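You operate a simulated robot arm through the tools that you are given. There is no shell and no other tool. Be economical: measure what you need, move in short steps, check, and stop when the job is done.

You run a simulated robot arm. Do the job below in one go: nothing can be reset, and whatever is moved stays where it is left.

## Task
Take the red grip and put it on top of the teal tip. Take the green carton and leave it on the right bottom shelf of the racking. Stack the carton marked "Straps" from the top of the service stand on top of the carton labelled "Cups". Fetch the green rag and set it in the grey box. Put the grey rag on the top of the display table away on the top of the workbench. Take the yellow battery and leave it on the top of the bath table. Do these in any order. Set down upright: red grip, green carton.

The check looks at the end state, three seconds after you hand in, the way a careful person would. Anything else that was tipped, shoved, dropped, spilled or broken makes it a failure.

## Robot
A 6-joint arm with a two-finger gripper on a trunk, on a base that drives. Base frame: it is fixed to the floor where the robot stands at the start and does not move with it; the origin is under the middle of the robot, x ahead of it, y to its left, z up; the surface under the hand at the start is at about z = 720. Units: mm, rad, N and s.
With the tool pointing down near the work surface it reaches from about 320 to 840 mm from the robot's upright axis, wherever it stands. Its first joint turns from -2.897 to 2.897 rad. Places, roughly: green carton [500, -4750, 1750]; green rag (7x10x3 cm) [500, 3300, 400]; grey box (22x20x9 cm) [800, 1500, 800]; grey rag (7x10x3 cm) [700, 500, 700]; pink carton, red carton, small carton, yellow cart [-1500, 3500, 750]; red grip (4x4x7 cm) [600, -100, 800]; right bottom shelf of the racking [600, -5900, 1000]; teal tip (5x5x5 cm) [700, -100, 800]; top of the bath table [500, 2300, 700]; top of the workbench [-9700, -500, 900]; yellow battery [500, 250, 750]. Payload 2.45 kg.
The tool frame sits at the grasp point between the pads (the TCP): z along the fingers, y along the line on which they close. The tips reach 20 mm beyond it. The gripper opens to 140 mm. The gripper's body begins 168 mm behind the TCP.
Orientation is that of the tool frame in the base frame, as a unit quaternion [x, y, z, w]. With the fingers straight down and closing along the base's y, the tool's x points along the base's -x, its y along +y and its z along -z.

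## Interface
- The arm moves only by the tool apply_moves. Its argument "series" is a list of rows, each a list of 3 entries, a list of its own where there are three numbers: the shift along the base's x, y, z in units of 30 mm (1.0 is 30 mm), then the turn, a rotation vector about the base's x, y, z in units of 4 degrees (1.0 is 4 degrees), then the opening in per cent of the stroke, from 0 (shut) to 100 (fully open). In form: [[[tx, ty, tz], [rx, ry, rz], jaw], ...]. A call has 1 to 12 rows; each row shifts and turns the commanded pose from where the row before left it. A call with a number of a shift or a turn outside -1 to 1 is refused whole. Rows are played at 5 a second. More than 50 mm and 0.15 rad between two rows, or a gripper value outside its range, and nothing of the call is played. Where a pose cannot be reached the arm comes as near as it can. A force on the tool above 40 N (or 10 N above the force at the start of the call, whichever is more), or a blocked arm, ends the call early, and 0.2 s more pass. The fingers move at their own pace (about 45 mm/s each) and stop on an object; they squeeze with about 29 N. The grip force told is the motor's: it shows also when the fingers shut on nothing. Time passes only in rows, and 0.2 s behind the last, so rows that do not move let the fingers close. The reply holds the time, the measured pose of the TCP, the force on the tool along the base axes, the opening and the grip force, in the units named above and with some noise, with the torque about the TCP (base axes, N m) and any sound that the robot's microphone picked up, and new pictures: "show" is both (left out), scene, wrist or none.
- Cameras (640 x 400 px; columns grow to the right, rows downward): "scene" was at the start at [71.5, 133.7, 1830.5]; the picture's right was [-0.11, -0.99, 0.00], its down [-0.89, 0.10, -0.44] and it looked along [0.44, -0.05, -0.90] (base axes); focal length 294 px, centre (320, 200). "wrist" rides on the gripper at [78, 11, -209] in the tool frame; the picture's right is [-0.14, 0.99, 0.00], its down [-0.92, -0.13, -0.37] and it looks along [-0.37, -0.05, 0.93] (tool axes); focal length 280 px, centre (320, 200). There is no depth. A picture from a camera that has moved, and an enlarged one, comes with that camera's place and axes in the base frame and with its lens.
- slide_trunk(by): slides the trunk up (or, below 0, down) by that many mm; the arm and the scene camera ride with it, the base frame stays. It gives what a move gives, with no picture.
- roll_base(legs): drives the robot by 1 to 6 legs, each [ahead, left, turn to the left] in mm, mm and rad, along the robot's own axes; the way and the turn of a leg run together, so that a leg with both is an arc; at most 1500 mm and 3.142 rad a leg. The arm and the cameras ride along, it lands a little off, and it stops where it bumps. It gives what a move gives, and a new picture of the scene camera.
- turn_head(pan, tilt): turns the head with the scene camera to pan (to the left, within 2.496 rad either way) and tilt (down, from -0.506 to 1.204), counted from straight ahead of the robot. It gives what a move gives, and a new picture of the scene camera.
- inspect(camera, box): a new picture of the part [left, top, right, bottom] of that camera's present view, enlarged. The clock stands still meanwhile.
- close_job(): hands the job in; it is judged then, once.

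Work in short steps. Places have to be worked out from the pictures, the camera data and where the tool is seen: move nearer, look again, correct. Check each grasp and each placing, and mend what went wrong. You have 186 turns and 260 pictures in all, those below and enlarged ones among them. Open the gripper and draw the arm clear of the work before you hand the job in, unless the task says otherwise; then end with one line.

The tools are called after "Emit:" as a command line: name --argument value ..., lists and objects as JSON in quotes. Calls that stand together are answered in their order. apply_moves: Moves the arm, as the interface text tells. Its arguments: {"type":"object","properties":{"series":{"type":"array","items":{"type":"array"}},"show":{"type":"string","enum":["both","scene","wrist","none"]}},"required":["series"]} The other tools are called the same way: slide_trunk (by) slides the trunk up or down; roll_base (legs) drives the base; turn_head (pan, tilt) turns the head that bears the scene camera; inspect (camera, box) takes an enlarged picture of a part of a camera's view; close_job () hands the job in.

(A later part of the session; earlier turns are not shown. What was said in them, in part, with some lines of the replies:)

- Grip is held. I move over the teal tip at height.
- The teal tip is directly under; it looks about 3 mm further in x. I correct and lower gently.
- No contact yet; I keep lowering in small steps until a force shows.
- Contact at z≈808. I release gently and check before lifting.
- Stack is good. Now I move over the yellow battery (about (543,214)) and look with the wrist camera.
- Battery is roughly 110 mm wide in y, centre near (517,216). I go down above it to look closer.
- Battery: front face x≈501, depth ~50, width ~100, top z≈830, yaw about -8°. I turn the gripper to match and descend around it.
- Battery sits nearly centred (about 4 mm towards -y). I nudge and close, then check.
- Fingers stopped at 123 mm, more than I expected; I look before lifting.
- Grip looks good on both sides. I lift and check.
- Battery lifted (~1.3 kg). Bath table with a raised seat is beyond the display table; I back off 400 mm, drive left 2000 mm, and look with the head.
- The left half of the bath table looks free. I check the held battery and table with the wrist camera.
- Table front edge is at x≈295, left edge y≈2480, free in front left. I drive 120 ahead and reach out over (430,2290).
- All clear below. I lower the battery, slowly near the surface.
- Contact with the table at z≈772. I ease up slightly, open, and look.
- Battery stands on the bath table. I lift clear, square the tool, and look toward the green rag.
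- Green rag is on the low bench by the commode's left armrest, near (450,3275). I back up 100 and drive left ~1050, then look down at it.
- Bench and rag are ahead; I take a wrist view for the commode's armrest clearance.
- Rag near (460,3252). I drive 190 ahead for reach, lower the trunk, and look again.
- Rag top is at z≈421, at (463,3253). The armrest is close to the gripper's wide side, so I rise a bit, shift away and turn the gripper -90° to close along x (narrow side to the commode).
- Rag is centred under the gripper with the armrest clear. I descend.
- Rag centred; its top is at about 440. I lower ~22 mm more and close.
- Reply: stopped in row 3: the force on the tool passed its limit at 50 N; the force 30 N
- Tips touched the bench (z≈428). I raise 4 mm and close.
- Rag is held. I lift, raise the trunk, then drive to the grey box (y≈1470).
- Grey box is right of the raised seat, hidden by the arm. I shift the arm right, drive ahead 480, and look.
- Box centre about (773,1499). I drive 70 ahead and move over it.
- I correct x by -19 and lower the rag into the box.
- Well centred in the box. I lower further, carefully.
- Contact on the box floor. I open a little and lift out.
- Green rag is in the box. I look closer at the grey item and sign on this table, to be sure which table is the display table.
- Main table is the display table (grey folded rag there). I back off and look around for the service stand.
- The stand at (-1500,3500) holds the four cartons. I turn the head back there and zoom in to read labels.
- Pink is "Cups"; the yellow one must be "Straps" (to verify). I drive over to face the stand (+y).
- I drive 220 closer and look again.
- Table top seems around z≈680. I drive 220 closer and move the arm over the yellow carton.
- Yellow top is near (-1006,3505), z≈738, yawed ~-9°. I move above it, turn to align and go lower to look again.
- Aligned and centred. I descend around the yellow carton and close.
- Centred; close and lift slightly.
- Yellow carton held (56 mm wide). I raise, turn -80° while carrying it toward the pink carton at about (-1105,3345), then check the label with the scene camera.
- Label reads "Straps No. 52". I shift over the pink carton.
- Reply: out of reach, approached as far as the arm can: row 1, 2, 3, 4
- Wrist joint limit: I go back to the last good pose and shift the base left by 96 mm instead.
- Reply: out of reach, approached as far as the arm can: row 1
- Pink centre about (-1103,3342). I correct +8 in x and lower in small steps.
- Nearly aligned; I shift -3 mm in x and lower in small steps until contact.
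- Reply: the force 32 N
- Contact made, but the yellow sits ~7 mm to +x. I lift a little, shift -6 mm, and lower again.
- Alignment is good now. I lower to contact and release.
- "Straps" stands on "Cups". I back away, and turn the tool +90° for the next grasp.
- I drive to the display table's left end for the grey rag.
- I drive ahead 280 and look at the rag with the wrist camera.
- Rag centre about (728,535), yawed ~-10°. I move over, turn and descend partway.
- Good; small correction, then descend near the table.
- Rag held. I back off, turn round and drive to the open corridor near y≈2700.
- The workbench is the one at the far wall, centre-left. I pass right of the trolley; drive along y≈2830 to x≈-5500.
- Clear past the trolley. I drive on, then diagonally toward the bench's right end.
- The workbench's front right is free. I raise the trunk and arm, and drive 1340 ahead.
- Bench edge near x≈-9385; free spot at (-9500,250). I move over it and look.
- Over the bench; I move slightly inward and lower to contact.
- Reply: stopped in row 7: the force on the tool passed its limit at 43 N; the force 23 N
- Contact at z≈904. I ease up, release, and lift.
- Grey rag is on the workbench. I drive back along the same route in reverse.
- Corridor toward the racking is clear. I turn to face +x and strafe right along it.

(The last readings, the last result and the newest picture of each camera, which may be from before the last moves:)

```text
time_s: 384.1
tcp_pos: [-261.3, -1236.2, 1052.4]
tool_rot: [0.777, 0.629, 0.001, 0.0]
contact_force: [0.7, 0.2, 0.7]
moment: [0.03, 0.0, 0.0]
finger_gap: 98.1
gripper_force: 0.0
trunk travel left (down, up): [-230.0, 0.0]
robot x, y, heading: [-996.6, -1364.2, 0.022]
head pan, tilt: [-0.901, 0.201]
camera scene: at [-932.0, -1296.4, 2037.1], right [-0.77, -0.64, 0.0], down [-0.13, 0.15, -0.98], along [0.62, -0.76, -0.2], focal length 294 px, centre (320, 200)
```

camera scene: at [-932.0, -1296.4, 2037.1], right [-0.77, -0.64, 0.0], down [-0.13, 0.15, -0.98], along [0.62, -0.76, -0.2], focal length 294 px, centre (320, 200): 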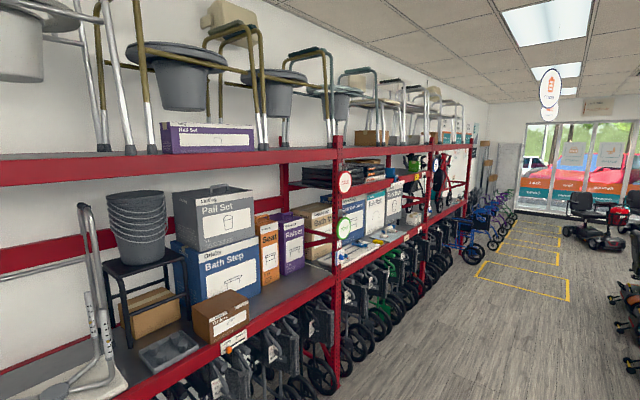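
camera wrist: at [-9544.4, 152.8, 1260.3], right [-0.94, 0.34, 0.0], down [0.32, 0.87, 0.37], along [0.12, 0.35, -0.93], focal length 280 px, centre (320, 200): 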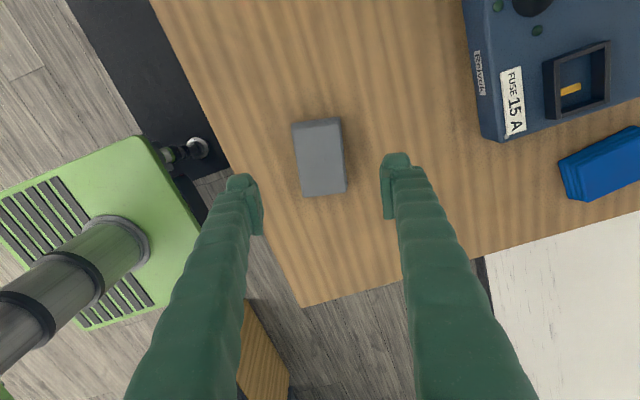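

I continue along the racking to y≈-4500 and look for the green carton.

Emit:
roll_base --legs '[[0, -1500, 0], [0, -1400, -0.02]]'

Emit:
turn_head --pan -0.3 --tilt 0.15

```text
time_s: 409.5
tcp_pos: [-140.1, -4122.9, 1052.4]
tool_rot: [0.771, 0.637, 0.002, 0.002]
contact_force: [0.4, -0.3, 0.1]
moment: [-0.02, 0.02, 0.02]
finger_gap: 98.0
gripper_force: 0.0
trunk travel left (down, up): [-230.0, 0.0]
robot x, y, heading: [-877.0, -4264.4, 0.041]
head pan, tilt: [-0.901, 0.201]
camera scene: at [-810.6, -4196.9, 2037.1], right [-0.76, -0.65, 0.0], down [-0.13, 0.15, -0.98], along [0.64, -0.74, -0.2], focal length 294 px, centre (320, 200)
```

scene: 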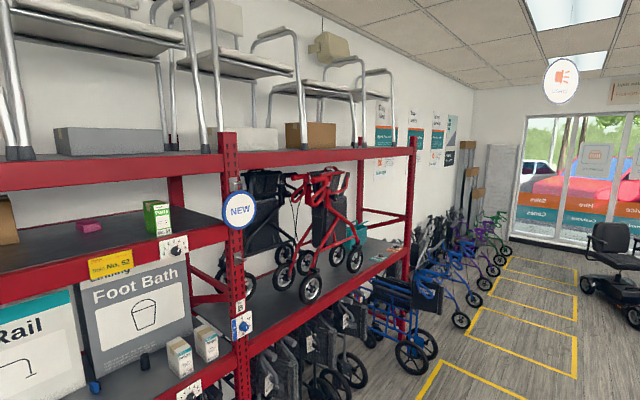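

```text
time_s: 410.5
tcp_pos: [-139.2, -4124.4, 1052.3]
tool_rot: [0.77, 0.637, 0.001, 0.001]
contact_force: [-0.9, 0.7, -0.7]
moment: [0.0, -0.05, 0.0]
finger_gap: 98.0
gripper_force: 0.0
trunk travel left (down, up): [-230.0, 0.0]
robot x, y, heading: [-874.7, -4264.9, 0.037]
head pan, tilt: [-0.3, 0.15]
camera scene: at [-781.7, -4150.1, 2041.8], right [-0.26, -0.97, 0.0], down [-0.14, 0.04, -0.99], along [0.96, -0.26, -0.15], focal length 294 px, centre (320, 200)
```

scene: 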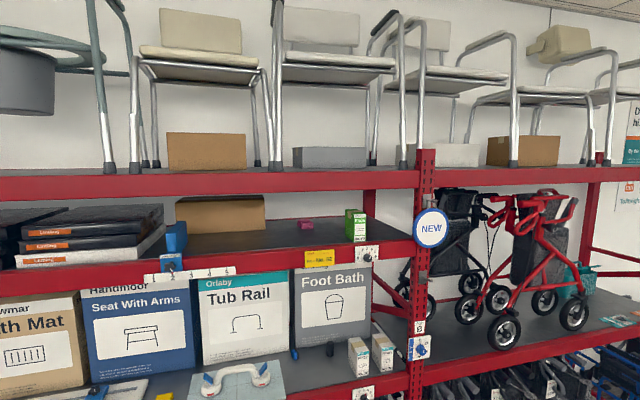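

The green carton sits at the front right of the mid shelf. I zoom on it.

Emit:
inspect --camera "scene" --box '[280, 180, 440, 280]'

Emit:
inspect --camera "scene" --box '[400, 160, 640, 400]'

```text
4.00 times, centred on (360, 230) of scene
camera zoom: at [-781.7, -4150.1, 2041.8], right [-0.26, -0.97, 0.0], down [-0.14, 0.04, -0.99], along [0.96, -0.26, -0.15], focal length 1176 px, centre (160, 80)
```

zoom: 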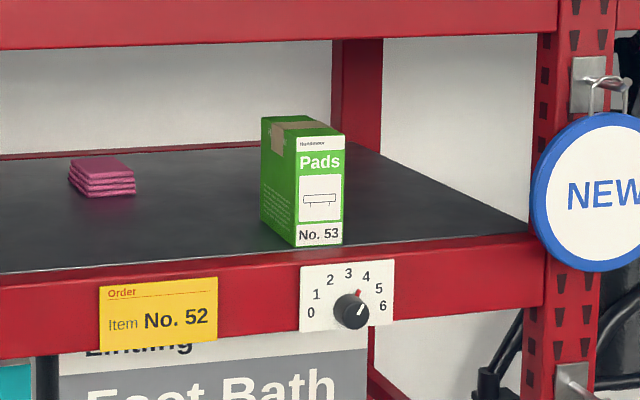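

```text
1.67 times, centred on (520, 280) of scene
camera zoom: at [-781.7, -4150.1, 2041.8], right [-0.26, -0.97, 0.0], down [-0.14, 0.04, -0.99], along [0.96, -0.26, -0.15], focal length 490 px, centre (-13, 67)
```

zoom: 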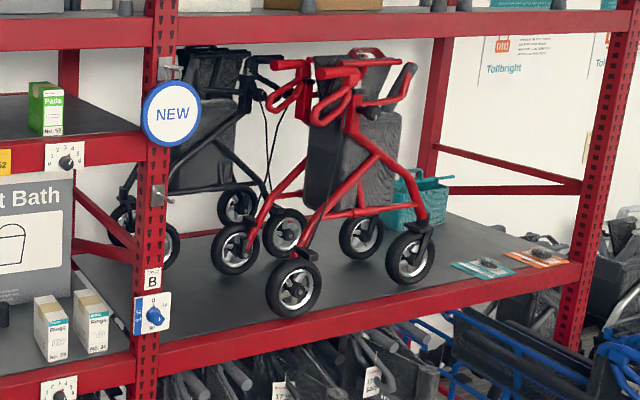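

Green carton ("Pads") stands narrow face outward at about (400,-4610,1755), under the top beam: I'll grasp it with a horizontal tool. I shift the base right and turn the tool yaw back to zero.

Emit:
roll_base --legs '[[0, -380, -0.037]]'

Emit:
apply_moves --series '[[[0, 0, 0], [0, 0, 1], 70], [[0, 0, 0], [0, 0, 1], 70], [[0, 0, 0], [0, 0, 1], 70], [[0, 0, 0], [0, 0, 1], 70], [[0, 0, 0], [0, 0, 1], 70], [[0, 0, 0], [0, 0, 1], 70], [[0, 0, 0], [0, 0, 1], 70], [[0, 0, 0], [0, 0, 1], 70], [[0, 0, 0], [0, 0, 1], 70], [[0, 0, 0], [0, 0, 1], 70], [[0, 0, 0], [0, 0, 1], 70], [[0, 0, 0], [0, 0, 1], 70]]' --show "none"

Emit:
apply_moves --series '[[[-1, -0.5, 0], [0, 0, 1], 70], [[-1, -0.5, 0], [0, 0, 1], 70], [[-1, -0.5, 0], [0, 0, 1], 70], [[-1, -0.5, 0], [0, 0, 1], 70], [[-1, -0.5, 0], [0, 0, 1], 70], [[-1, -0.5, 0], [0, 0, 1], 70], [[0, -0.5, 0], [0, 0, 1], 70], [[0, -0.5, 0], [0, 0, 1], 70], [[0, -0.5, 0], [0, 0, 1], 70], [[0, -0.5, 0], [0, 0, 1], 70], [[0, 0, 0], [0, 0, 1], 70], [[0, 0, 0], [0, 0, 1], 70]]' --show "none"

```text
time_s: 414.5
tcp_pos: [-125.3, -4534.1, 1053.1]
tool_rot: [0.782, 0.624, 0.001, 0.001]
contact_force: [-0.8, 0.3, -0.3]
moment: [0.01, -0.03, -0.01]
finger_gap: 97.9
gripper_force: 0.0
trunk travel left (down, up): [-230.0, 0.0]
robot x, y, heading: [-865.2, -4656.8, 0.004]
head pan, tilt: [-0.3, 0.15]
camera scene: at [-769.1, -4539.3, 2041.8], right [-0.29, -0.96, 0.0], down [-0.14, 0.04, -0.99], along [0.95, -0.29, -0.15], focal length 294 px, centre (320, 200)
```

scene: 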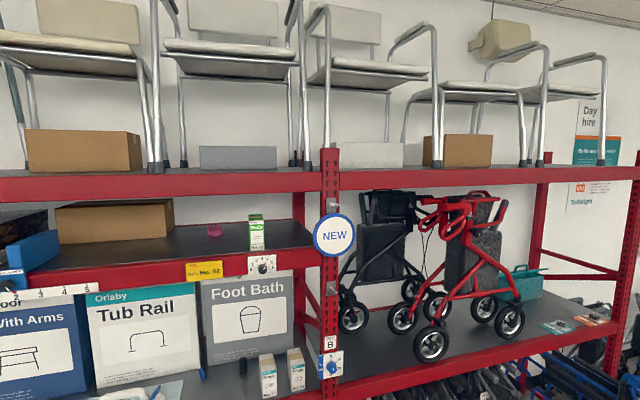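

```text
time_s: 417.1
tcp_pos: [-127.0, -4533.6, 1052.8]
tool_rot: [0.459, 0.888, 0.002, 0.0]
contact_force: [-0.5, 0.6, 0.3]
moment: [-0.01, -0.01, 0.01]
finger_gap: 98.2
gripper_force: 0.0
trunk travel left (down, up): [-230.0, 0.0]
robot x, y, heading: [-867.1, -4654.3, 0.006]
head pan, tilt: [-0.3, 0.15]
```

```text
time_s: 419.7
tcp_pos: [-305.2, -4683.7, 1051.8]
tool_rot: [0.058, 0.998, 0.002, -0.001]
contact_force: [-0.9, 0.5, -0.9]
moment: [-0.04, 0.0, -0.01]
finger_gap: 98.0
gripper_force: 0.0
trunk travel left (down, up): [-230.0, 0.0]
robot x, y, heading: [-867.5, -4651.8, 0.003]
head pan, tilt: [-0.3, 0.15]
```

Carton front triangulates to about (390,-4633), centre z≈1732. I finish the yaw, then pitch the tool to horizontal while raising, well in front of the racking.

Emit:
apply_moves --series '[[[0, 0.5, 0], [0, 0, 0.8], 70], [[0, 0.5, 0], [0, 0, 0.8], 70], [[0, 0, 1], [0, -1, 0], 70], [[0, 0, 1], [0, -1, 0], 70], [[0, 0, 1], [0, -1, 0], 70], [[0, 0, 1], [0, -1, 0], 70], [[0, 0, 1], [0, -1, 0], 70], [[0, 0, 1], [0, -1, 0], 70], [[0, 0, 1], [0, -1, 0], 70], [[0, 0, 1], [0, -1, 0], 70], [[0, 0, 1], [0, -1, 0], 70], [[0, 0, 1], [0, -1, 0], 70]]' --show "none"

Emit:
apply_moves --series '[[[0, 0, 1], [0, -1, 0], 70], [[0, 0, 1], [0, -1, 0], 70], [[0, 0, 1], [0, -1, 0], 70], [[0, 0, 1], [0, -1, 0], 70], [[0, 0, 1], [0, -1, 0], 70], [[0, 0, 1], [0, -1, 0], 70], [[0, 0, 1], [0, -1, 0], 70], [[0, 0, 1], [0, -1, 0], 70], [[0, 0, 1], [0, -1, 0], 70], [[0, 0, 1], [0, -1, 0], 70], [[0, 0, 1], [0, -1, 0], 70], [[0, 0, 1], [0, -1, 0], 70]]' --show "both"

```text
time_s: 422.3
tcp_pos: [-310.2, -4653.3, 1353.2]
tool_rot: [0.002, 0.94, 0.003, 0.342]
contact_force: [0.1, 0.1, 0.1]
moment: [0.01, -0.04, 0.01]
finger_gap: 98.0
gripper_force: 0.0
trunk travel left (down, up): [-230.0, 0.0]
robot x, y, heading: [-869.0, -4653.6, 0.007]
head pan, tilt: [-0.3, 0.15]
```

```text
time_s: 424.9
tcp_pos: [-307.0, -4651.7, 1689.0]
tool_rot: [-0.005, 0.738, 0.01, 0.675]
contact_force: [0.9, -0.9, 1.0]
moment: [0.01, -0.02, 0.0]
finger_gap: 98.0
gripper_force: 0.0
out of reach, approached as far as the arm can: row 6, 7
trunk travel left (down, up): [-230.0, 0.0]
robot x, y, heading: [-866.0, -4655.1, 0.003]
head pan, tilt: [-0.3, 0.15]
camera scene: at [-769.5, -4538.9, 2041.8], right [-0.29, -0.96, 0.0], down [-0.14, 0.04, -0.99], along [0.95, -0.29, -0.15], focal length 294 px, centre (320, 200)
camera wrist: at [-522.0, -4644.5, 1628.1], right [-0.01, 0.99, 0.14], down [-0.28, -0.14, 0.95], along [0.96, -0.03, 0.28], focal length 280 px, centre (320, 200)
```

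scene: 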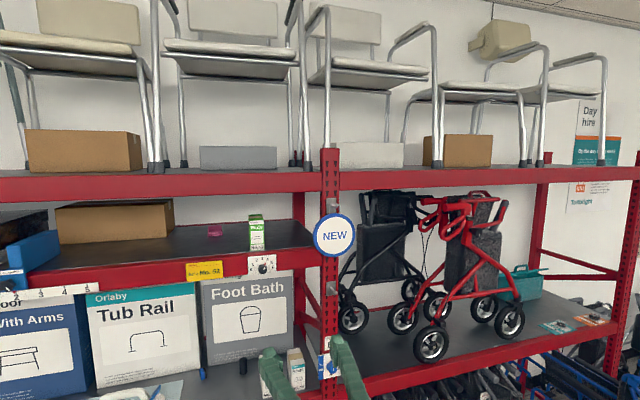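
wrist: 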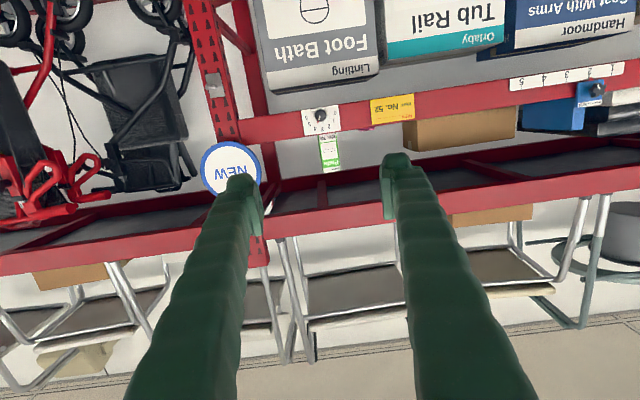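

The tool is nearly horizontal. I zoom on the carton in the wrist view.

Emit:
inspect --camera "wrist" --box '[270, 80, 400, 220]'

```text
2.86 times, centred on (335, 150) of wrist
camera zoom: at [-522.0, -4644.5, 1628.1], right [-0.01, 0.99, 0.14], down [-0.28, -0.14, 0.95], along [0.96, -0.03, 0.28], focal length 801 px, centre (277, 343)
```

zoom: 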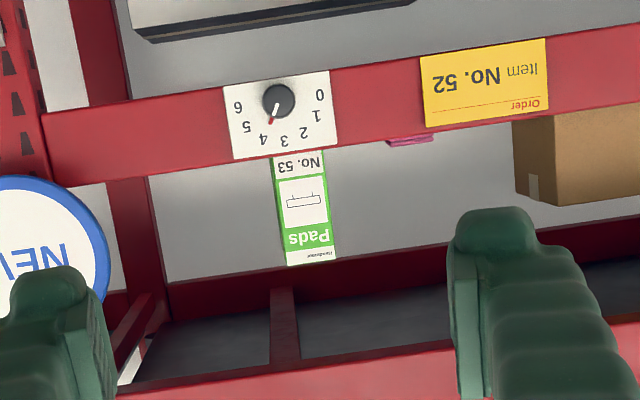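

I fix the pitch and height, and check the floor in front of the racking before driving closer.

Emit:
apply_moves --series '[[[0, 0.5, 1], [0, -1, 0], 70], [[0, 0.5, 1], [0, -0.3, 0], 70], [[0, 0, 0], [0, 0, 0], 70]]' --show "none"

Emit:
turn_head --pan -0.3 --tilt 0.75

```text
time_s: 425.7
tcp_pos: [-302.3, -4653.3, 1737.8]
tool_rot: [-0.006, 0.706, 0.01, 0.708]
contact_force: [-0.2, -0.4, -0.2]
moment: [0.0, 0.01, 0.01]
finger_gap: 98.0
gripper_force: 0.2
out of reach, approached as far as the arm can: row 1, 2
trunk travel left (down, up): [-230.0, 0.0]
robot x, y, heading: [-869.2, -4651.0, 0.001]
head pan, tilt: [-0.3, 0.15]
```

```text
time_s: 426.7
tcp_pos: [-301.7, -4653.1, 1739.0]
tool_rot: [-0.005, 0.706, 0.009, 0.708]
contact_force: [-1.0, 0.3, 0.0]
moment: [0.0, -0.01, 0.0]
finger_gap: 98.0
gripper_force: 0.0
trunk travel left (down, up): [-230.0, 0.0]
robot x, y, heading: [-865.2, -4655.9, 0.007]
head pan, tilt: [-0.3, 0.75]
camera scene: at [-778.5, -4536.1, 1987.5], right [-0.29, -0.96, 0.0], down [-0.65, 0.2, -0.73], along [0.7, -0.21, -0.68], focal length 294 px, centre (320, 200)
```

scene: 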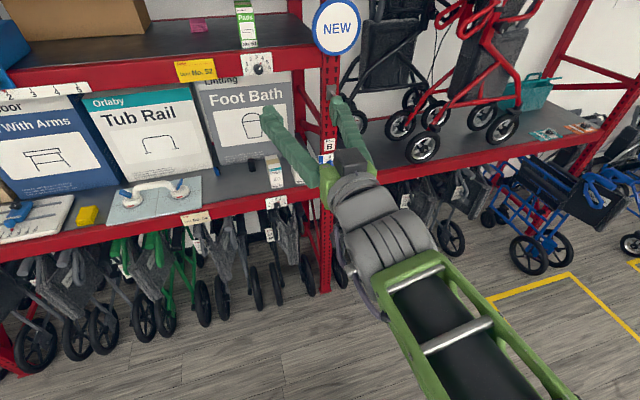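

Rack front is at x≈313, floor clear in front. I drive 540 ahead and 30 left, then look.

Emit:
roll_base --legs '[[540, 30, 0]]'

Emit:
apply_moves --series '[[[0, 0, 0], [0, 0, 0], 75]]' --show "wrist"

```text
time_s: 429.8
tcp_pos: [234.5, -4611.0, 1738.5]
tool_rot: [-0.009, 0.706, 0.014, 0.708]
contact_force: [1.3, -0.2, -0.3]
moment: [-0.01, -0.01, -0.01]
finger_gap: 98.1
gripper_force: 0.0
trunk travel left (down, up): [-230.0, 0.0]
robot x, y, heading: [-329.9, -4619.2, 0.015]
head pan, tilt: [-0.3, 0.75]
camera scene: at [-243.2, -4498.8, 1987.4], right [-0.28, -0.96, 0.0], down [-0.66, 0.19, -0.73], along [0.7, -0.2, -0.68], focal length 294 px, centre (320, 200)
```

scene: 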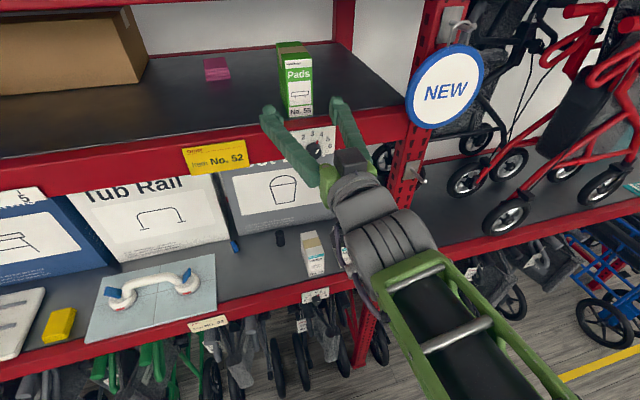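

```text
time_s: 430.2
tcp_pos: [234.4, -4610.0, 1737.7]
tool_rot: [-0.01, 0.706, 0.014, 0.708]
contact_force: [0.2, -0.2, -0.5]
moment: [-0.04, 0.01, -0.02]
finger_gap: 105.1
gripper_force: 0.1
trunk travel left (down, up): [-230.0, 0.0]
robot x, y, heading: [-332.3, -4613.0, 0.017]
head pan, tilt: [-0.3, 0.75]
camera wrist: at [25.9, -4605.4, 1658.0], right [-0.03, 0.99, 0.14], down [-0.37, -0.15, 0.92], along [0.93, -0.02, 0.37], focal length 280 px, centre (320, 200)
```

wrist: 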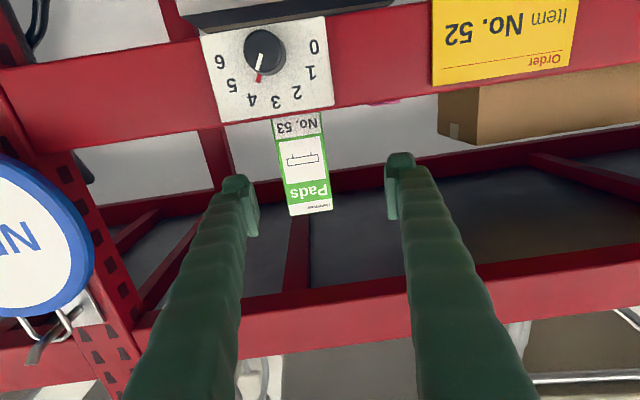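

Carton: front x≈350, y≈-4626, centre z≈1740. I align in y and try the forward approach by arm.

Emit:
apply_moves --series '[[[0.5, -0.5, 0], [0, 0, 0], 75], [[0.8, 0, 0], [0, 0, 0], 75], [[0.8, 0, 0], [0, 0, 0], 75], [[0, 0, 0], [0, 0, 0], 75]]' --show "both"

```text
time_s: 431.2
tcp_pos: [295.9, -4624.1, 1739.1]
tool_rot: [-0.01, 0.706, 0.013, 0.708]
contact_force: [-1.0, -0.2, 0.2]
moment: [0.01, -0.03, 0.0]
finger_gap: 104.9
gripper_force: 0.1
trunk travel left (down, up): [-230.0, 0.0]
robot x, y, heading: [-331.0, -4614.7, 0.019]
head pan, tilt: [-0.3, 0.75]
camera scene: at [-245.4, -4498.8, 1987.5], right [-0.28, -0.96, 0.0], down [-0.65, 0.19, -0.73], along [0.7, -0.2, -0.68], focal length 294 px, centre (320, 200)
camera wrist: at [88.6, -4619.5, 1658.3], right [-0.03, 0.99, 0.14], down [-0.37, -0.15, 0.92], along [0.93, -0.02, 0.37], focal length 280 px, centre (320, 200)
```

scene: 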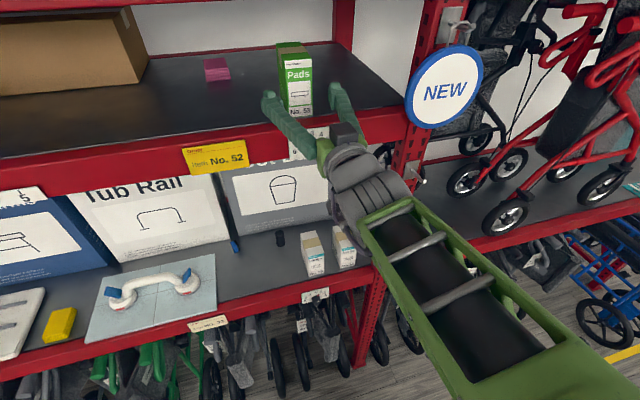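
wrist: 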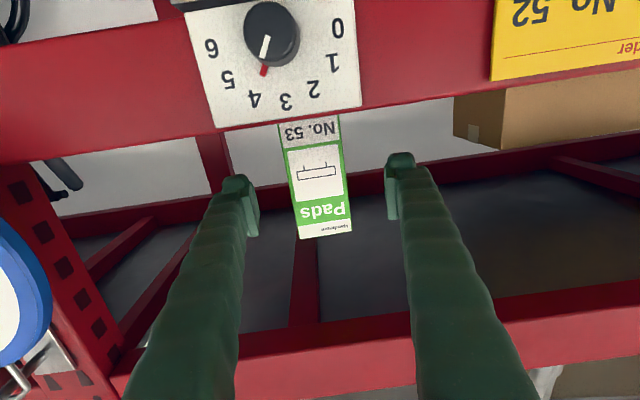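

Well aligned. I go forward ~110 mm around the carton, watching force.

Emit:
apply_moves --series '[[[0.5, -0.1, 0.3], [0, 0, 0], 75], [[0.8, 0, 0], [0, 0, 0], 75], [[0.8, 0, 0], [0, 0, 0], 75], [[0.8, 0, 0], [0, 0, 0], 75], [[0.8, 0, 0], [0, 0, 0], 75], [[0, 0, 0], [0, 0, 0], 75]]' --show "both"

```text
time_s: 432.6
tcp_pos: [407.3, -4627.1, 1747.4]
tool_rot: [-0.01, 0.706, 0.014, 0.708]
contact_force: [0.0, -1.1, 0.6]
moment: [0.0, -0.03, -0.03]
finger_gap: 105.1
gripper_force: 0.0
trunk travel left (down, up): [-230.0, 0.0]
robot x, y, heading: [-326.4, -4612.6, 0.018]
head pan, tilt: [-0.3, 0.75]
camera scene: at [-245.2, -4498.8, 1987.5], right [-0.28, -0.96, 0.0], down [-0.65, 0.19, -0.73], along [0.7, -0.2, -0.68], focal length 294 px, centre (320, 200)
camera wrist: at [198.6, -4623.6, 1666.4], right [-0.03, 0.99, 0.14], down [-0.37, -0.15, 0.92], along [0.93, -0.02, 0.37], focal length 280 px, centre (320, 200)
```

scene: 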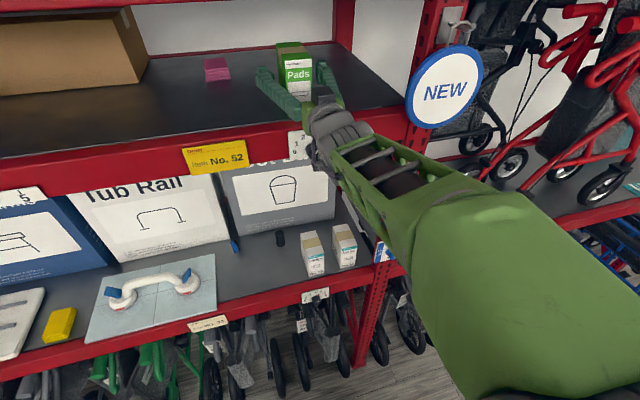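
wrist: 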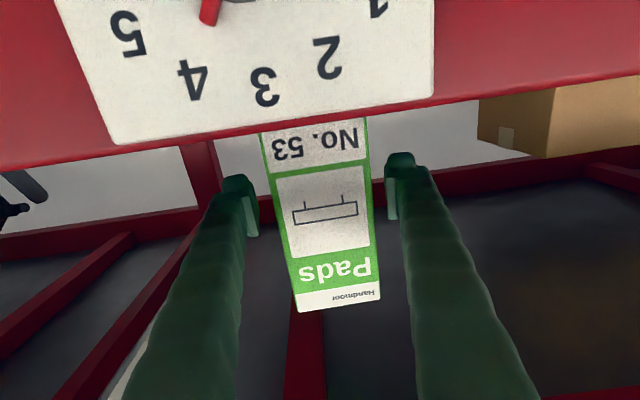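

The carton is between the fingers, gripped around mid-depth. I close.

Emit:
apply_moves --series '[[[0, 0, 0], [0, 0, 0], 55], [[0, 0, 0], [0, 0, 0], 40], [[0, 0, 0], [0, 0, 0], 30], [[0, 0, 0], [0, 0, 0], 25], [[0, 0, 0], [0, 0, 0], 25]]' --show "none"

```text
time_s: 433.8
tcp_pos: [407.2, -4629.0, 1746.6]
tool_rot: [-0.01, 0.706, 0.014, 0.708]
contact_force: [-0.9, -1.1, 0.9]
moment: [-0.09, 0.01, -0.06]
finger_gap: 56.7
gripper_force: 29.5
trunk travel left (down, up): [-230.0, 0.0]
robot x, y, heading: [-333.5, -4614.5, 0.02]
head pan, tilt: [-0.3, 0.75]
```

Gripped (56.7 mm). I lift ~20 mm and check.

Emit:
apply_moves --series '[[[0, 0, 0.35], [0, 0, 0], 25], [[0, 0, 0.35], [0, 0, 0], 25], [[0, 0, 0], [0, 0, 0], 25]]' --show "both"

```text
time_s: 434.6
tcp_pos: [408.0, -4626.8, 1768.0]
tool_rot: [-0.01, 0.706, 0.015, 0.708]
contact_force: [0.4, -0.4, -2.2]
moment: [-0.01, -0.01, -0.03]
finger_gap: 56.5
gripper_force: 28.8
trunk travel left (down, up): [-230.0, 0.0]
robot x, y, heading: [-332.8, -4615.7, 0.017]
head pan, tilt: [-0.3, 0.75]
camera scene: at [-244.0, -4498.8, 1987.4], right [-0.28, -0.96, 0.0], down [-0.66, 0.19, -0.73], along [0.7, -0.2, -0.68], focal length 294 px, centre (320, 200)
camera wrist: at [199.1, -4623.9, 1687.8], right [-0.03, 0.99, 0.14], down [-0.37, -0.15, 0.92], along [0.93, -0.02, 0.37], focal length 280 px, centre (320, 200)
```

scene: 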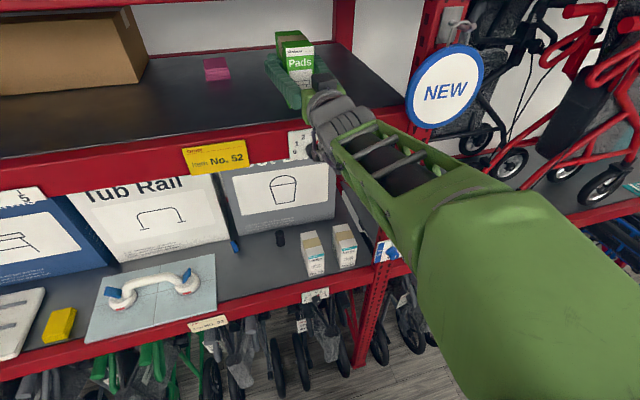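
wrist: 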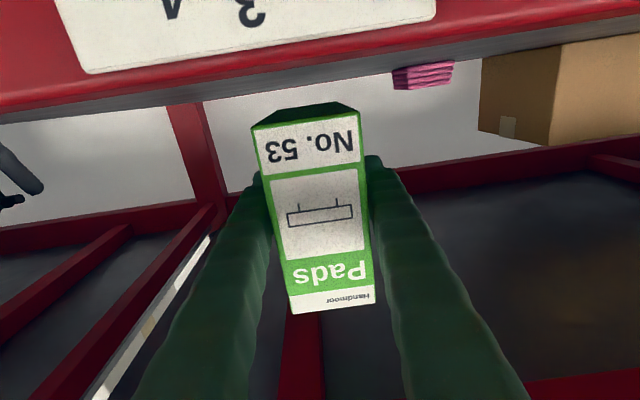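

Carton lifted clean. I back straight out 600 and strafe right ~1000 to view the right bay.

Emit:
roll_base --legs '[[-600, 0, 0], [0, -1000, -0.017]]'

Emit:
turn_head --pan -0.15 --tilt 0.55

```text
time_s: 446.6
tcp_pos: [-185.7, -5660.5, 1768.7]
tool_rot: [0.001, 0.706, 0.004, 0.708]
contact_force: [-0.1, -0.2, -2.3]
moment: [-0.01, -0.01, 0.0]
finger_gap: 56.3
gripper_force: 28.8
trunk travel left (down, up): [-230.0, 0.0]
robot x, y, heading: [-920.5, -5627.0, -0.011]
head pan, tilt: [-0.3, 0.75]
camera scene: at [-832.3, -5511.4, 1987.4], right [-0.31, -0.95, 0.0], down [-0.65, 0.21, -0.73], along [0.7, -0.22, -0.68], focal length 294 px, centre (320, 200)
```

scene: 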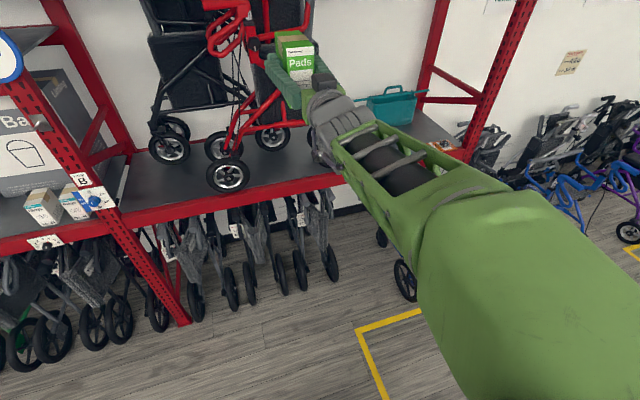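

```text
time_s: 447.4
tcp_pos: [-184.4, -5660.8, 1767.6]
tool_rot: [0.001, 0.706, 0.004, 0.708]
contact_force: [0.3, -0.1, -2.3]
moment: [-0.01, -0.02, 0.01]
finger_gap: 56.6
gripper_force: 29.1
trunk travel left (down, up): [-230.0, 0.0]
robot x, y, heading: [-924.9, -5626.5, -0.011]
head pan, tilt: [-0.15, 0.55]
camera scene: at [-822.5, -5500.3, 2004.7], right [-0.16, -0.99, 0.0], down [-0.52, 0.08, -0.85], along [0.84, -0.14, -0.52], focal length 294 px, centre (320, 200)
```

scene: 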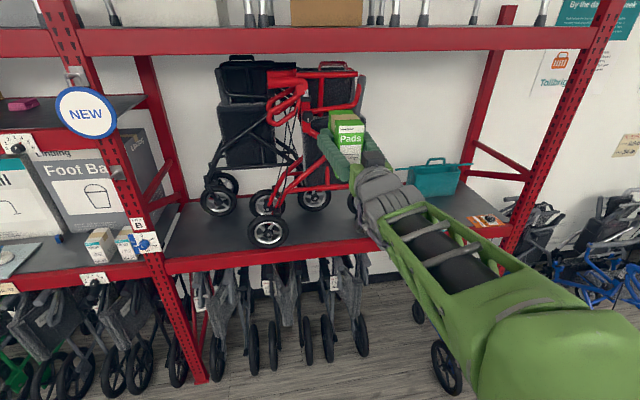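

The shelf front left of the rollators is free (y≈-5130). I lower the trunk and arm while clear of the racking, and strafe left.

Emit:
slide_trunk --by -230

Emit:
apply_moves --series '[[[0, 0, -1], [0, 0, 0], 25], [[0, 0, -1], [0, 0, 0], 25], [[0, 0, -1], [0, 0, 0], 25], [[0, 0, -1], [0, 0, 0], 25], [[0, 0, -1], [0, 0, 0], 25], [[0, 0, -1], [0, 0, 0], 25], [[0, 0, -1], [0, 0, 0], 25], [[0, 0, -1], [0, 0, 0], 25], [[0, 0, -1], [0, 0, 0], 25]]' --show "none"

Emit:
roll_base --legs '[[0, 525, 0.011]]'

Emit:
apply_moves --series '[[[0, 0, 0], [0, 0, 0], 25]]' --show "wrist"

```text
time_s: 449.8
tcp_pos: [-186.4, -5661.1, 1538.4]
tool_rot: [0.001, 0.706, 0.003, 0.708]
contact_force: [-0.7, 0.5, -2.0]
moment: [0.02, -0.01, 0.02]
finger_gap: 56.1
gripper_force: 29.3
trunk travel left (down, up): [0.0, 230.0]
robot x, y, heading: [-922.1, -5626.9, -0.007]
head pan, tilt: [-0.15, 0.55]
```

```text
time_s: 451.8
tcp_pos: [-191.6, -5705.7, 1274.3]
tool_rot: [-0.001, 0.706, 0.006, 0.708]
contact_force: [0.8, 0.0, -1.9]
moment: [-0.01, -0.01, 0.05]
finger_gap: 56.4
gripper_force: 28.5
out of reach, approached as far as the arm can: row 3, 4, 5, 6, 7, 8, 9
trunk travel left (down, up): [0.0, 230.0]
robot x, y, heading: [-925.0, -5622.6, -0.007]
head pan, tilt: [-0.15, 0.55]
```

```text
time_s: 456.9
tcp_pos: [-188.9, -5176.9, 1276.3]
tool_rot: [-0.005, 0.707, 0.01, 0.708]
contact_force: [-0.1, 0.2, -2.9]
moment: [0.0, 0.0, 0.01]
finger_gap: 56.3
gripper_force: 29.2
trunk travel left (down, up): [0.0, 230.0]
robot x, y, heading: [-920.2, -5105.5, -0.0]
head pan, tilt: [-0.15, 0.55]
camera scene: at [-819.7, -4978.7, 1774.8], right [-0.15, -0.99, 0.0], down [-0.52, 0.08, -0.85], along [0.84, -0.13, -0.52], focal length 294 px, centre (320, 200)
```

scene: 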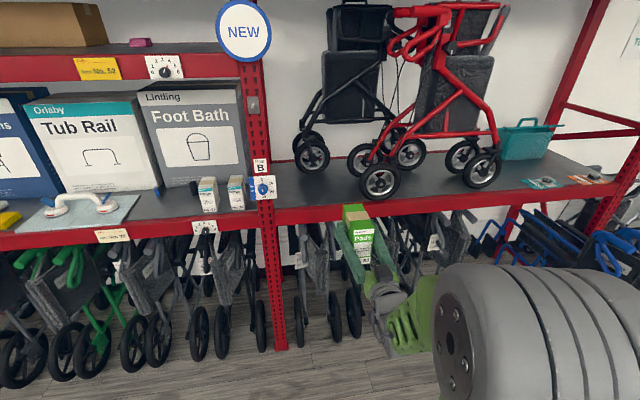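

```text
time_s: 457.2
tcp_pos: [-189.0, -5176.3, 1274.6]
tool_rot: [-0.006, 0.707, 0.009, 0.707]
contact_force: [0.3, -0.3, -2.2]
moment: [-0.02, -0.02, 0.03]
finger_gap: 56.3
gripper_force: 29.1
trunk travel left (down, up): [0.0, 230.0]
robot x, y, heading: [-917.1, -5108.6, -0.007]
head pan, tilt: [-0.15, 0.55]
camera wrist: at [-396.9, -5170.5, 1195.4], right [-0.02, 0.99, 0.14], down [-0.37, -0.14, 0.92], along [0.93, -0.03, 0.37], focal length 280 px, centre (320, 200)
```

wrist: 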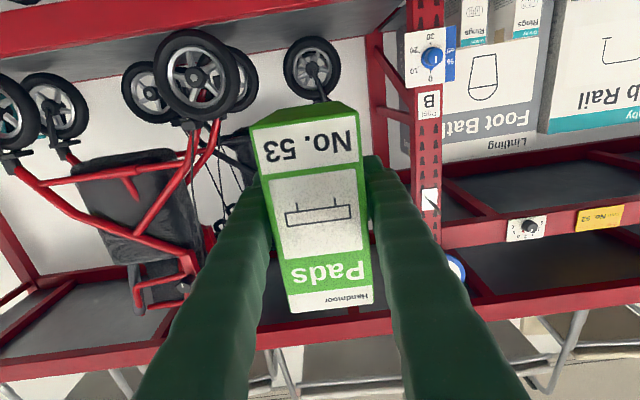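

Shelf deck looks to be at z≈1060; the carton bottom is ~62 below the TCP. I test whether the arm can go lower here, with the y drift corrected.

Emit:
apply_moves --series '[[[-0.5, 0.3, -1], [0, 0, 0], 25], [[-0.5, 0.3, -1], [0, 0, 0], 25], [[-0.5, 0.3, -1], [0, 0, 0], 25], [[0, 0, 0], [0, 0, 0], 25]]' --show "none"

```text
time_s: 458.2
tcp_pos: [-232.2, -5170.6, 1221.6]
tool_rot: [0.009, 0.711, 0.026, 0.703]
contact_force: [0.1, -0.9, -2.6]
moment: [0.01, -0.03, 0.02]
finger_gap: 56.5
gripper_force: 28.6
out of reach, approached as far as the arm can: row 1, 2, 3
trunk travel left (down, up): [0.0, 230.0]
robot x, y, heading: [-918.1, -5107.4, -0.004]
head pan, tilt: [-0.15, 0.55]
```

Likely a wrist singularity when the forearm slopes down. With the arm stretched further the forearm lies flatter, so I extend forward (still clear of the racking) and then lower.

Emit:
apply_moves --series '[[[0.5, 0.3, 1], [0, 0, 0], 25], [[1, 0.3, 1], [0, 0, 0], 25], [[1, 0.3, 0.5], [0, 0, 0], 25], [[1, 0, 0], [0, 0, 0], 25], [[1, 0, 0], [0, 0, 0], 25], [[1, 0, 0], [0, 0, 0], 25], [[1, 0, 0], [0, 0, 0], 25], [[1, 0, 0], [0, 0, 0], 25], [[1, 0, 0], [0, 0, 0], 25], [[0, 0, 0], [0, 0, 0], 25]]' --show "scene"

```text
time_s: 460.4
tcp_pos: [18.5, -5184.4, 1302.4]
tool_rot: [-0.008, 0.708, 0.013, 0.706]
contact_force: [0.3, 0.2, -2.1]
moment: [0.01, -0.01, -0.01]
finger_gap: 56.3
gripper_force: 29.3
out of reach, approached as far as the arm can: row 1, 2, 3, 4, 5, 7
trunk travel left (down, up): [0.0, 230.0]
robot x, y, heading: [-922.8, -5105.1, 0.0]
head pan, tilt: [-0.15, 0.55]
camera scene: at [-819.6, -4978.8, 1774.8], right [-0.15, -0.99, 0.0], down [-0.52, 0.08, -0.85], along [0.84, -0.13, -0.52], focal length 294 px, centre (320, 200)
```

scene: 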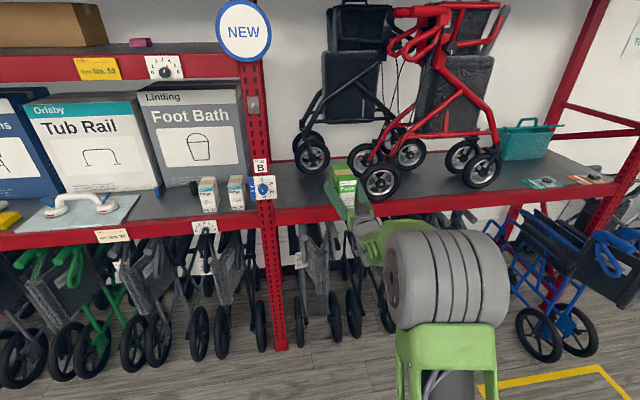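

Reachable at this stretch. I lower from here.

Emit:
apply_moves --series '[[[0, 0, -1], [0, 0, 0], 25], [[0, 0, -1], [0, 0, 0], 25], [[0, 0, -1], [0, 0, 0], 25], [[0, 0, -0.5], [0, 0, 0], 25], [[0, 0, 0], [0, 0, 0], 25]]' --show "none"

```text
time_s: 461.6
tcp_pos: [18.3, -5203.5, 1205.2]
tool_rot: [-0.009, 0.707, 0.013, 0.707]
contact_force: [1.3, -0.2, -2.5]
moment: [0.0, -0.04, 0.0]
finger_gap: 56.3
gripper_force: 29.5
out of reach, approached as far as the arm can: row 1, 2, 3
trunk travel left (down, up): [0.0, 230.0]
robot x, y, heading: [-919.6, -5110.1, -0.006]
head pan, tilt: [-0.15, 0.55]
```

Orientation holds with only a sideways drift. I test down to ~1120 here.

Emit:
apply_moves --series '[[[0, 0, -1], [0, 0, 0], 25], [[0, 0, -1], [0, 0, 0], 25], [[0, 0, -0.8], [0, 0, 0], 25], [[0, 0, 0], [0, 0, 0], 25]]' --show "wrist"

```text
time_s: 462.6
tcp_pos: [12.6, -5216.8, 1120.8]
tool_rot: [-0.012, 0.707, 0.01, 0.707]
contact_force: [-0.4, 0.5, -1.6]
moment: [0.0, -0.04, 0.0]
finger_gap: 56.3
gripper_force: 29.3
out of reach, approached as far as the arm can: row 1, 2, 3
trunk travel left (down, up): [0.0, 230.0]
robot x, y, heading: [-917.1, -5108.0, -0.002]
head pan, tilt: [-0.15, 0.55]
camera wrist: at [-194.6, -5212.7, 1040.7], right [-0.03, 0.99, 0.14], down [-0.37, -0.14, 0.92], along [0.93, -0.02, 0.37], focal length 280 px, centre (320, 200)
```

wrist: 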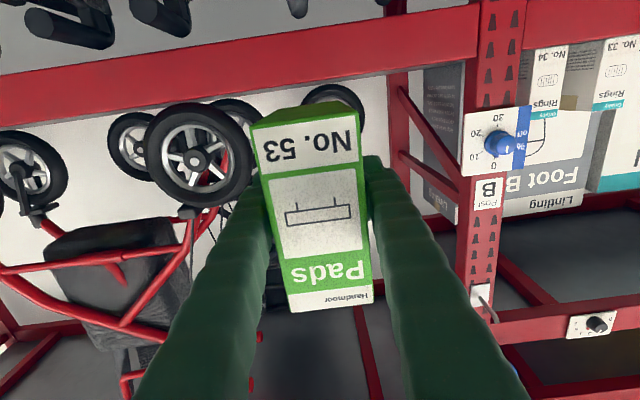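

Reachable. Deck edge appears at z≈1015-1030. I raise 40 and drive in: 400 ahead, 65 left.

Emit:
apply_moves --series '[[[0, 0, 1], [0, 0, 0], 25], [[0, 0, 0.4], [0, 0, 0], 25], [[0, 0, 0], [0, 0, 0], 25]]' --show "none"

Emit:
roll_base --legs '[[250, 65, 0]]'

Emit:
apply_moves --series '[[[0, 0, 0], [0, 0, 0], 25]]' --show "wrist"

```text
time_s: 463.4
tcp_pos: [15.0, -5218.0, 1162.8]
tool_rot: [-0.006, 0.707, 0.011, 0.707]
contact_force: [0.4, -0.4, -2.7]
moment: [0.0, 0.0, 0.0]
finger_gap: 56.3
gripper_force: 29.2
trunk travel left (down, up): [0.0, 230.0]
robot x, y, heading: [-919.8, -5105.6, -0.005]
head pan, tilt: [-0.15, 0.55]
```

```text
time_s: 465.4
tcp_pos: [274.2, -5158.6, 1162.7]
tool_rot: [-0.005, 0.707, 0.009, 0.707]
contact_force: [0.0, 0.3, -2.5]
moment: [0.01, -0.05, 0.0]
finger_gap: 56.1
gripper_force: 29.1
trunk travel left (down, up): [0.0, 230.0]
robot x, y, heading: [-661.2, -5043.2, -0.009]
head pan, tilt: [-0.15, 0.55]
camera scene: at [-559.4, -4916.2, 1774.7], right [-0.16, -0.99, 0.0], down [-0.52, 0.08, -0.85], along [0.84, -0.13, -0.52], focal length 294 px, centre (320, 200)
```

scene: 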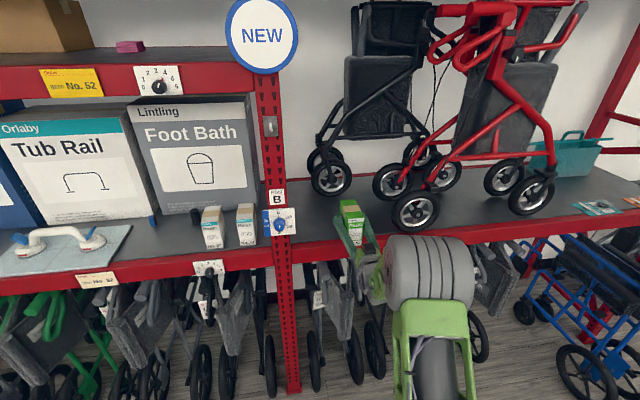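

```text
time_s: 465.8
tcp_pos: [273.4, -5157.9, 1162.2]
tool_rot: [-0.005, 0.707, 0.01, 0.707]
contact_force: [-0.6, 0.3, -1.6]
moment: [-0.02, 0.0, 0.03]
finger_gap: 56.3
gripper_force: 29.0
trunk travel left (down, up): [0.0, 230.0]
robot x, y, heading: [-655.6, -5041.9, -0.009]
head pan, tilt: [-0.15, 0.55]
camera wrist: at [65.5, -5151.3, 1082.5], right [-0.02, 0.99, 0.14], down [-0.37, -0.14, 0.92], along [0.93, -0.04, 0.36], focal length 280 px, centre (320, 200)
```

wrist: 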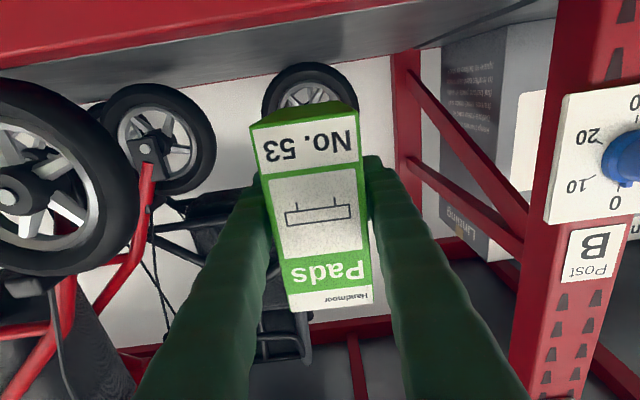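

Clear. I drive in another 140 mm.

Emit:
roll_base --legs '[[140, 0, 0]]'

Emit:
apply_moves --series '[[[0, 0, -0.5], [0, 0, 0], 25], [[0, 0, -0.5], [0, 0, 0], 25], [[0, 0, 0], [0, 0, 0], 25]]' --show "wrist"

```text
time_s: 467.1
tcp_pos: [410.4, -5162.5, 1162.2]
tool_rot: [-0.004, 0.707, 0.008, 0.707]
contact_force: [0.1, 0.5, -3.0]
moment: [-0.01, -0.04, -0.01]
finger_gap: 56.1
gripper_force: 28.8
trunk travel left (down, up): [0.0, 230.0]
robot x, y, heading: [-523.4, -5043.7, -0.014]
head pan, tilt: [-0.15, 0.55]
camera scene: at [-422.6, -4917.8, 1774.7], right [-0.16, -0.99, 0.0], down [-0.52, 0.08, -0.85], along [0.84, -0.14, -0.52], focal length 294 px, centre (320, 200)
```

scene: 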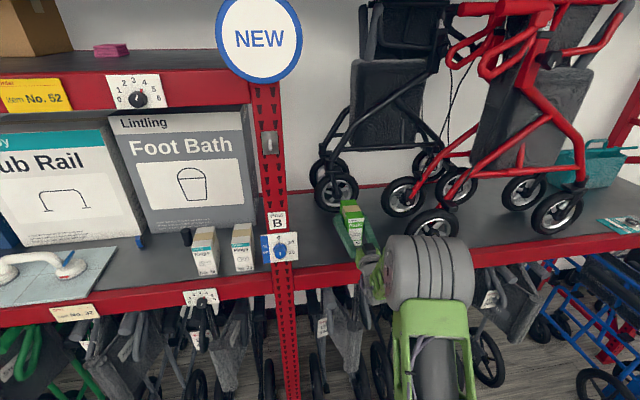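

```text
time_s: 467.9
tcp_pos: [410.3, -5162.6, 1132.2]
tool_rot: [-0.005, 0.707, 0.009, 0.707]
contact_force: [-0.1, 0.0, -1.7]
moment: [0.0, -0.01, 0.04]
finger_gap: 56.3
gripper_force: 28.8
trunk travel left (down, up): [0.0, 230.0]
robot x, y, heading: [-522.1, -5042.8, -0.011]
head pan, tilt: [-0.15, 0.55]
camera wrist: at [201.2, -5155.8, 1052.3], right [-0.02, 0.99, 0.14], down [-0.37, -0.14, 0.92], along [0.93, -0.03, 0.36], focal length 280 px, centre (320, 200)
```

wrist: 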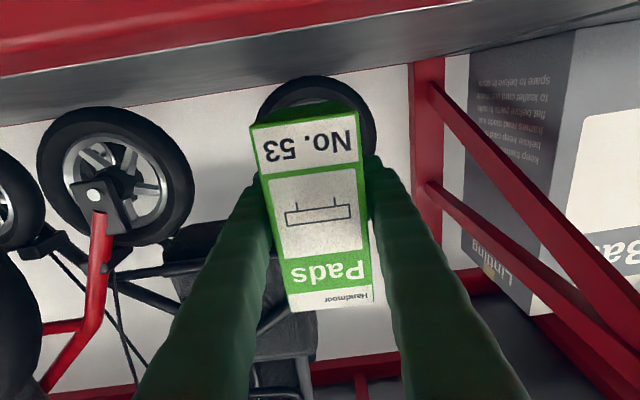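

Deck at z≈1034, carton bottom ~36 mm above it. I lower carefully.

Emit:
apply_moves --series '[[[0, 0, -0.4], [0, 0, 0], 25], [[0, 0, -0.3], [0, 0, 0], 25], [[0, 0, -0.15], [0, 0, 0], 25], [[0, 0, -0.15], [0, 0, 0], 25], [[0, 0, -0.1], [0, 0, 0], 25], [[0, 0, 0], [0, 0, 0], 25]]' --show "wrist"

```text
time_s: 469.3
tcp_pos: [409.6, -5164.7, 1100.2]
tool_rot: [-0.008, 0.707, 0.01, 0.707]
contact_force: [0.5, -0.2, -2.2]
moment: [0.0, -0.04, -0.01]
finger_gap: 56.6
gripper_force: 29.2
trunk travel left (down, up): [0.0, 230.0]
robot x, y, heading: [-525.7, -5040.4, -0.014]
head pan, tilt: [-0.15, 0.55]
camera wrist: at [201.6, -5157.4, 1019.9], right [-0.02, 0.99, 0.14], down [-0.36, -0.14, 0.92], along [0.93, -0.03, 0.36], focal length 280 px, centre (320, 200)
```

wrist: 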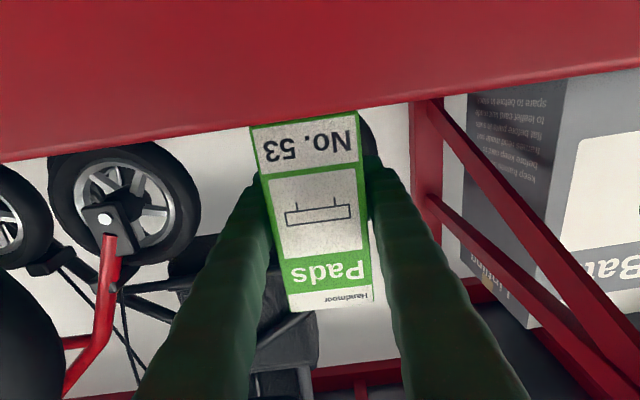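

Emit:
apply_moves --series '[[[0, 0, -0.1], [0, 0, 0], 25], [[0, 0, -0.1], [0, 0, 0], 25], [[0, 0, -0.1], [0, 0, 0], 25], [[0, 0, -0.1], [0, 0, 0], 25]]' --show "none"

```text
time_s: 470.3
tcp_pos: [409.5, -5162.6, 1096.7]
tool_rot: [-0.007, 0.702, 0.012, 0.712]
contact_force: [5.8, 1.6, 30.8]
moment: [-0.41, 0.97, -0.03]
finger_gap: 56.3
gripper_force: 29.0
trunk travel left (down, up): [0.0, 230.0]
robot x, y, heading: [-525.0, -5042.5, -0.009]
head pan, tilt: [-0.15, 0.55]
```

Contact. I relieve the press by ~7 mm, then check.

Emit:
apply_moves --series '[[[0, 0, 0.22], [0, 0, 0], 25], [[0, 0, 0], [0, 0, 0], 25]]' --show "none"

```text
time_s: 470.9
tcp_pos: [407.5, -5163.3, 1096.6]
tool_rot: [-0.006, 0.707, 0.011, 0.707]
contact_force: [8.0, 0.3, 18.7]
moment: [-0.36, -0.05, 0.1]
finger_gap: 56.4
gripper_force: 29.0
trunk travel left (down, up): [0.0, 230.0]
robot x, y, heading: [-525.6, -5040.6, -0.013]
head pan, tilt: [-0.15, 0.55]
```

Emit:
apply_moves --series '[[[0, 0, 0.1], [0, 0, 0], 25], [[0, 0, 0], [0, 0, 0], 25]]' --show "none"

```text
time_s: 471.5
tcp_pos: [406.9, -5164.4, 1096.0]
tool_rot: [-0.006, 0.709, 0.011, 0.705]
contact_force: [0.5, 0.4, 7.0]
moment: [-0.18, -0.16, 0.03]
finger_gap: 56.4
gripper_force: 29.2
trunk travel left (down, up): [0.0, 230.0]
robot x, y, heading: [-523.6, -5043.8, -0.013]
head pan, tilt: [-0.15, 0.55]
```

Light contact now; I open and look.

Emit:
apply_moves --series '[[[0, 0, 0], [0, 0, 0], 45], [[0, 0, 0], [0, 0, 0], 55], [[0, 0, 0], [0, 0, 0], 65], [[0, 0, 0], [0, 0, 0], 70]]' --show "wrist"

Emit:
inspect --camera "scene" --box '[290, 160, 450, 280]'

```text
time_s: 472.5
tcp_pos: [409.1, -5163.5, 1096.8]
tool_rot: [-0.006, 0.707, 0.009, 0.707]
contact_force: [0.1, 0.1, 0.4]
moment: [-0.01, 0.01, 0.02]
finger_gap: 98.0
gripper_force: 0.1
trunk travel left (down, up): [0.0, 230.0]
robot x, y, heading: [-523.5, -5044.5, -0.014]
head pan, tilt: [-0.15, 0.55]
camera wrist: at [200.2, -5157.1, 1018.0], right [-0.02, 0.99, 0.14], down [-0.36, -0.14, 0.92], along [0.93, -0.03, 0.36], focal length 280 px, centre (320, 200)
```

wrist: 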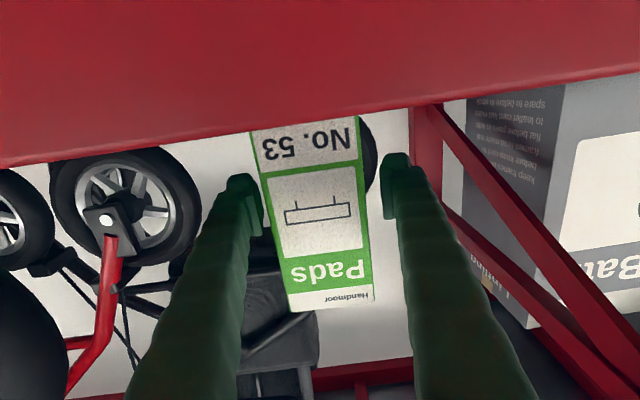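

```text
3.33 times, centred on (370, 220) of scene
camera zoom: at [-423.7, -4917.7, 1774.8], right [-0.16, -0.99, 0.0], down [-0.52, 0.08, -0.85], along [0.84, -0.14, -0.52], focal length 980 px, centre (153, 133)
```

zoom: 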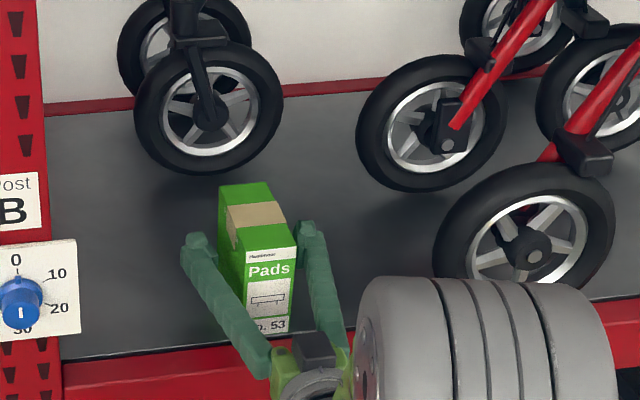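

Carton stands upright, free of the fingers. I back straight out.

Emit:
roll_base --legs '[[-400, 0, 0]]'

Emit:
inspect --camera "scene" --box '[250, 140, 450, 280]'

```text
time_s: 475.0
tcp_pos: [6.7, -5165.0, 1097.6]
tool_rot: [-0.003, 0.707, 0.007, 0.707]
contact_force: [-0.3, -0.2, -0.2]
moment: [0.02, 0.0, 0.01]
finger_gap: 98.2
gripper_force: 0.1
trunk travel left (down, up): [0.0, 230.0]
robot x, y, heading: [-923.3, -5039.8, -0.015]
head pan, tilt: [-0.15, 0.55]
camera scene: at [-823.9, -4912.9, 1774.8], right [-0.17, -0.99, 0.0], down [-0.51, 0.09, -0.85], along [0.84, -0.14, -0.52], focal length 294 px, centre (320, 200)
```

scene: 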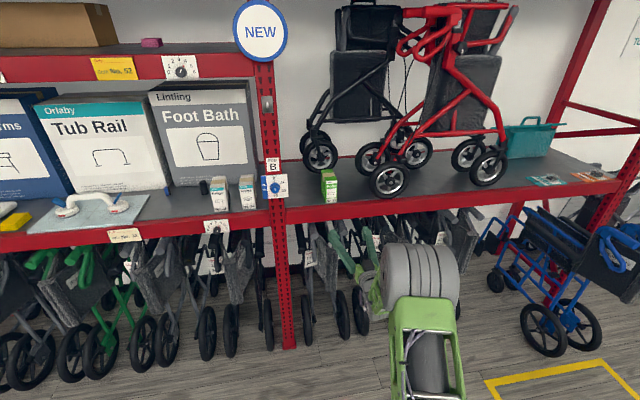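

```text
2.86 times, centred on (350, 210) of scene
camera zoom: at [-823.9, -4912.9, 1774.8], right [-0.17, -0.99, 0.0], down [-0.51, 0.09, -0.85], along [0.84, -0.14, -0.52], focal length 840 px, centre (234, 171)
```

zoom: 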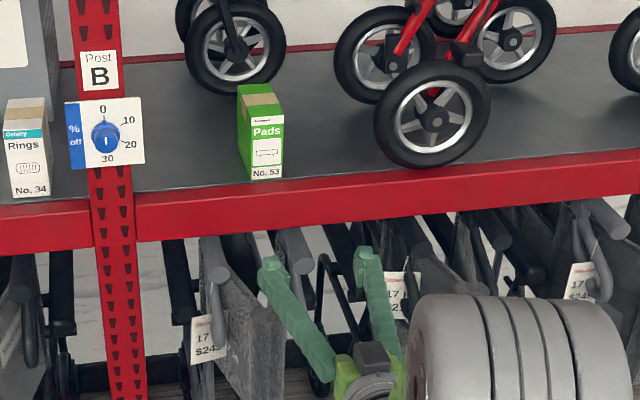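

The green carton stands upright on the right bottom shelf, and I saw each of the other five items in place after I set it down. The gripper is open and the arm is clear, so I hand in.

Emit:
close_job

```text
The job is handed in.
```

All six placements are done and the job is handed in; the red grip and green carton were set down upright, and nothing else was seen tipped or dropped.
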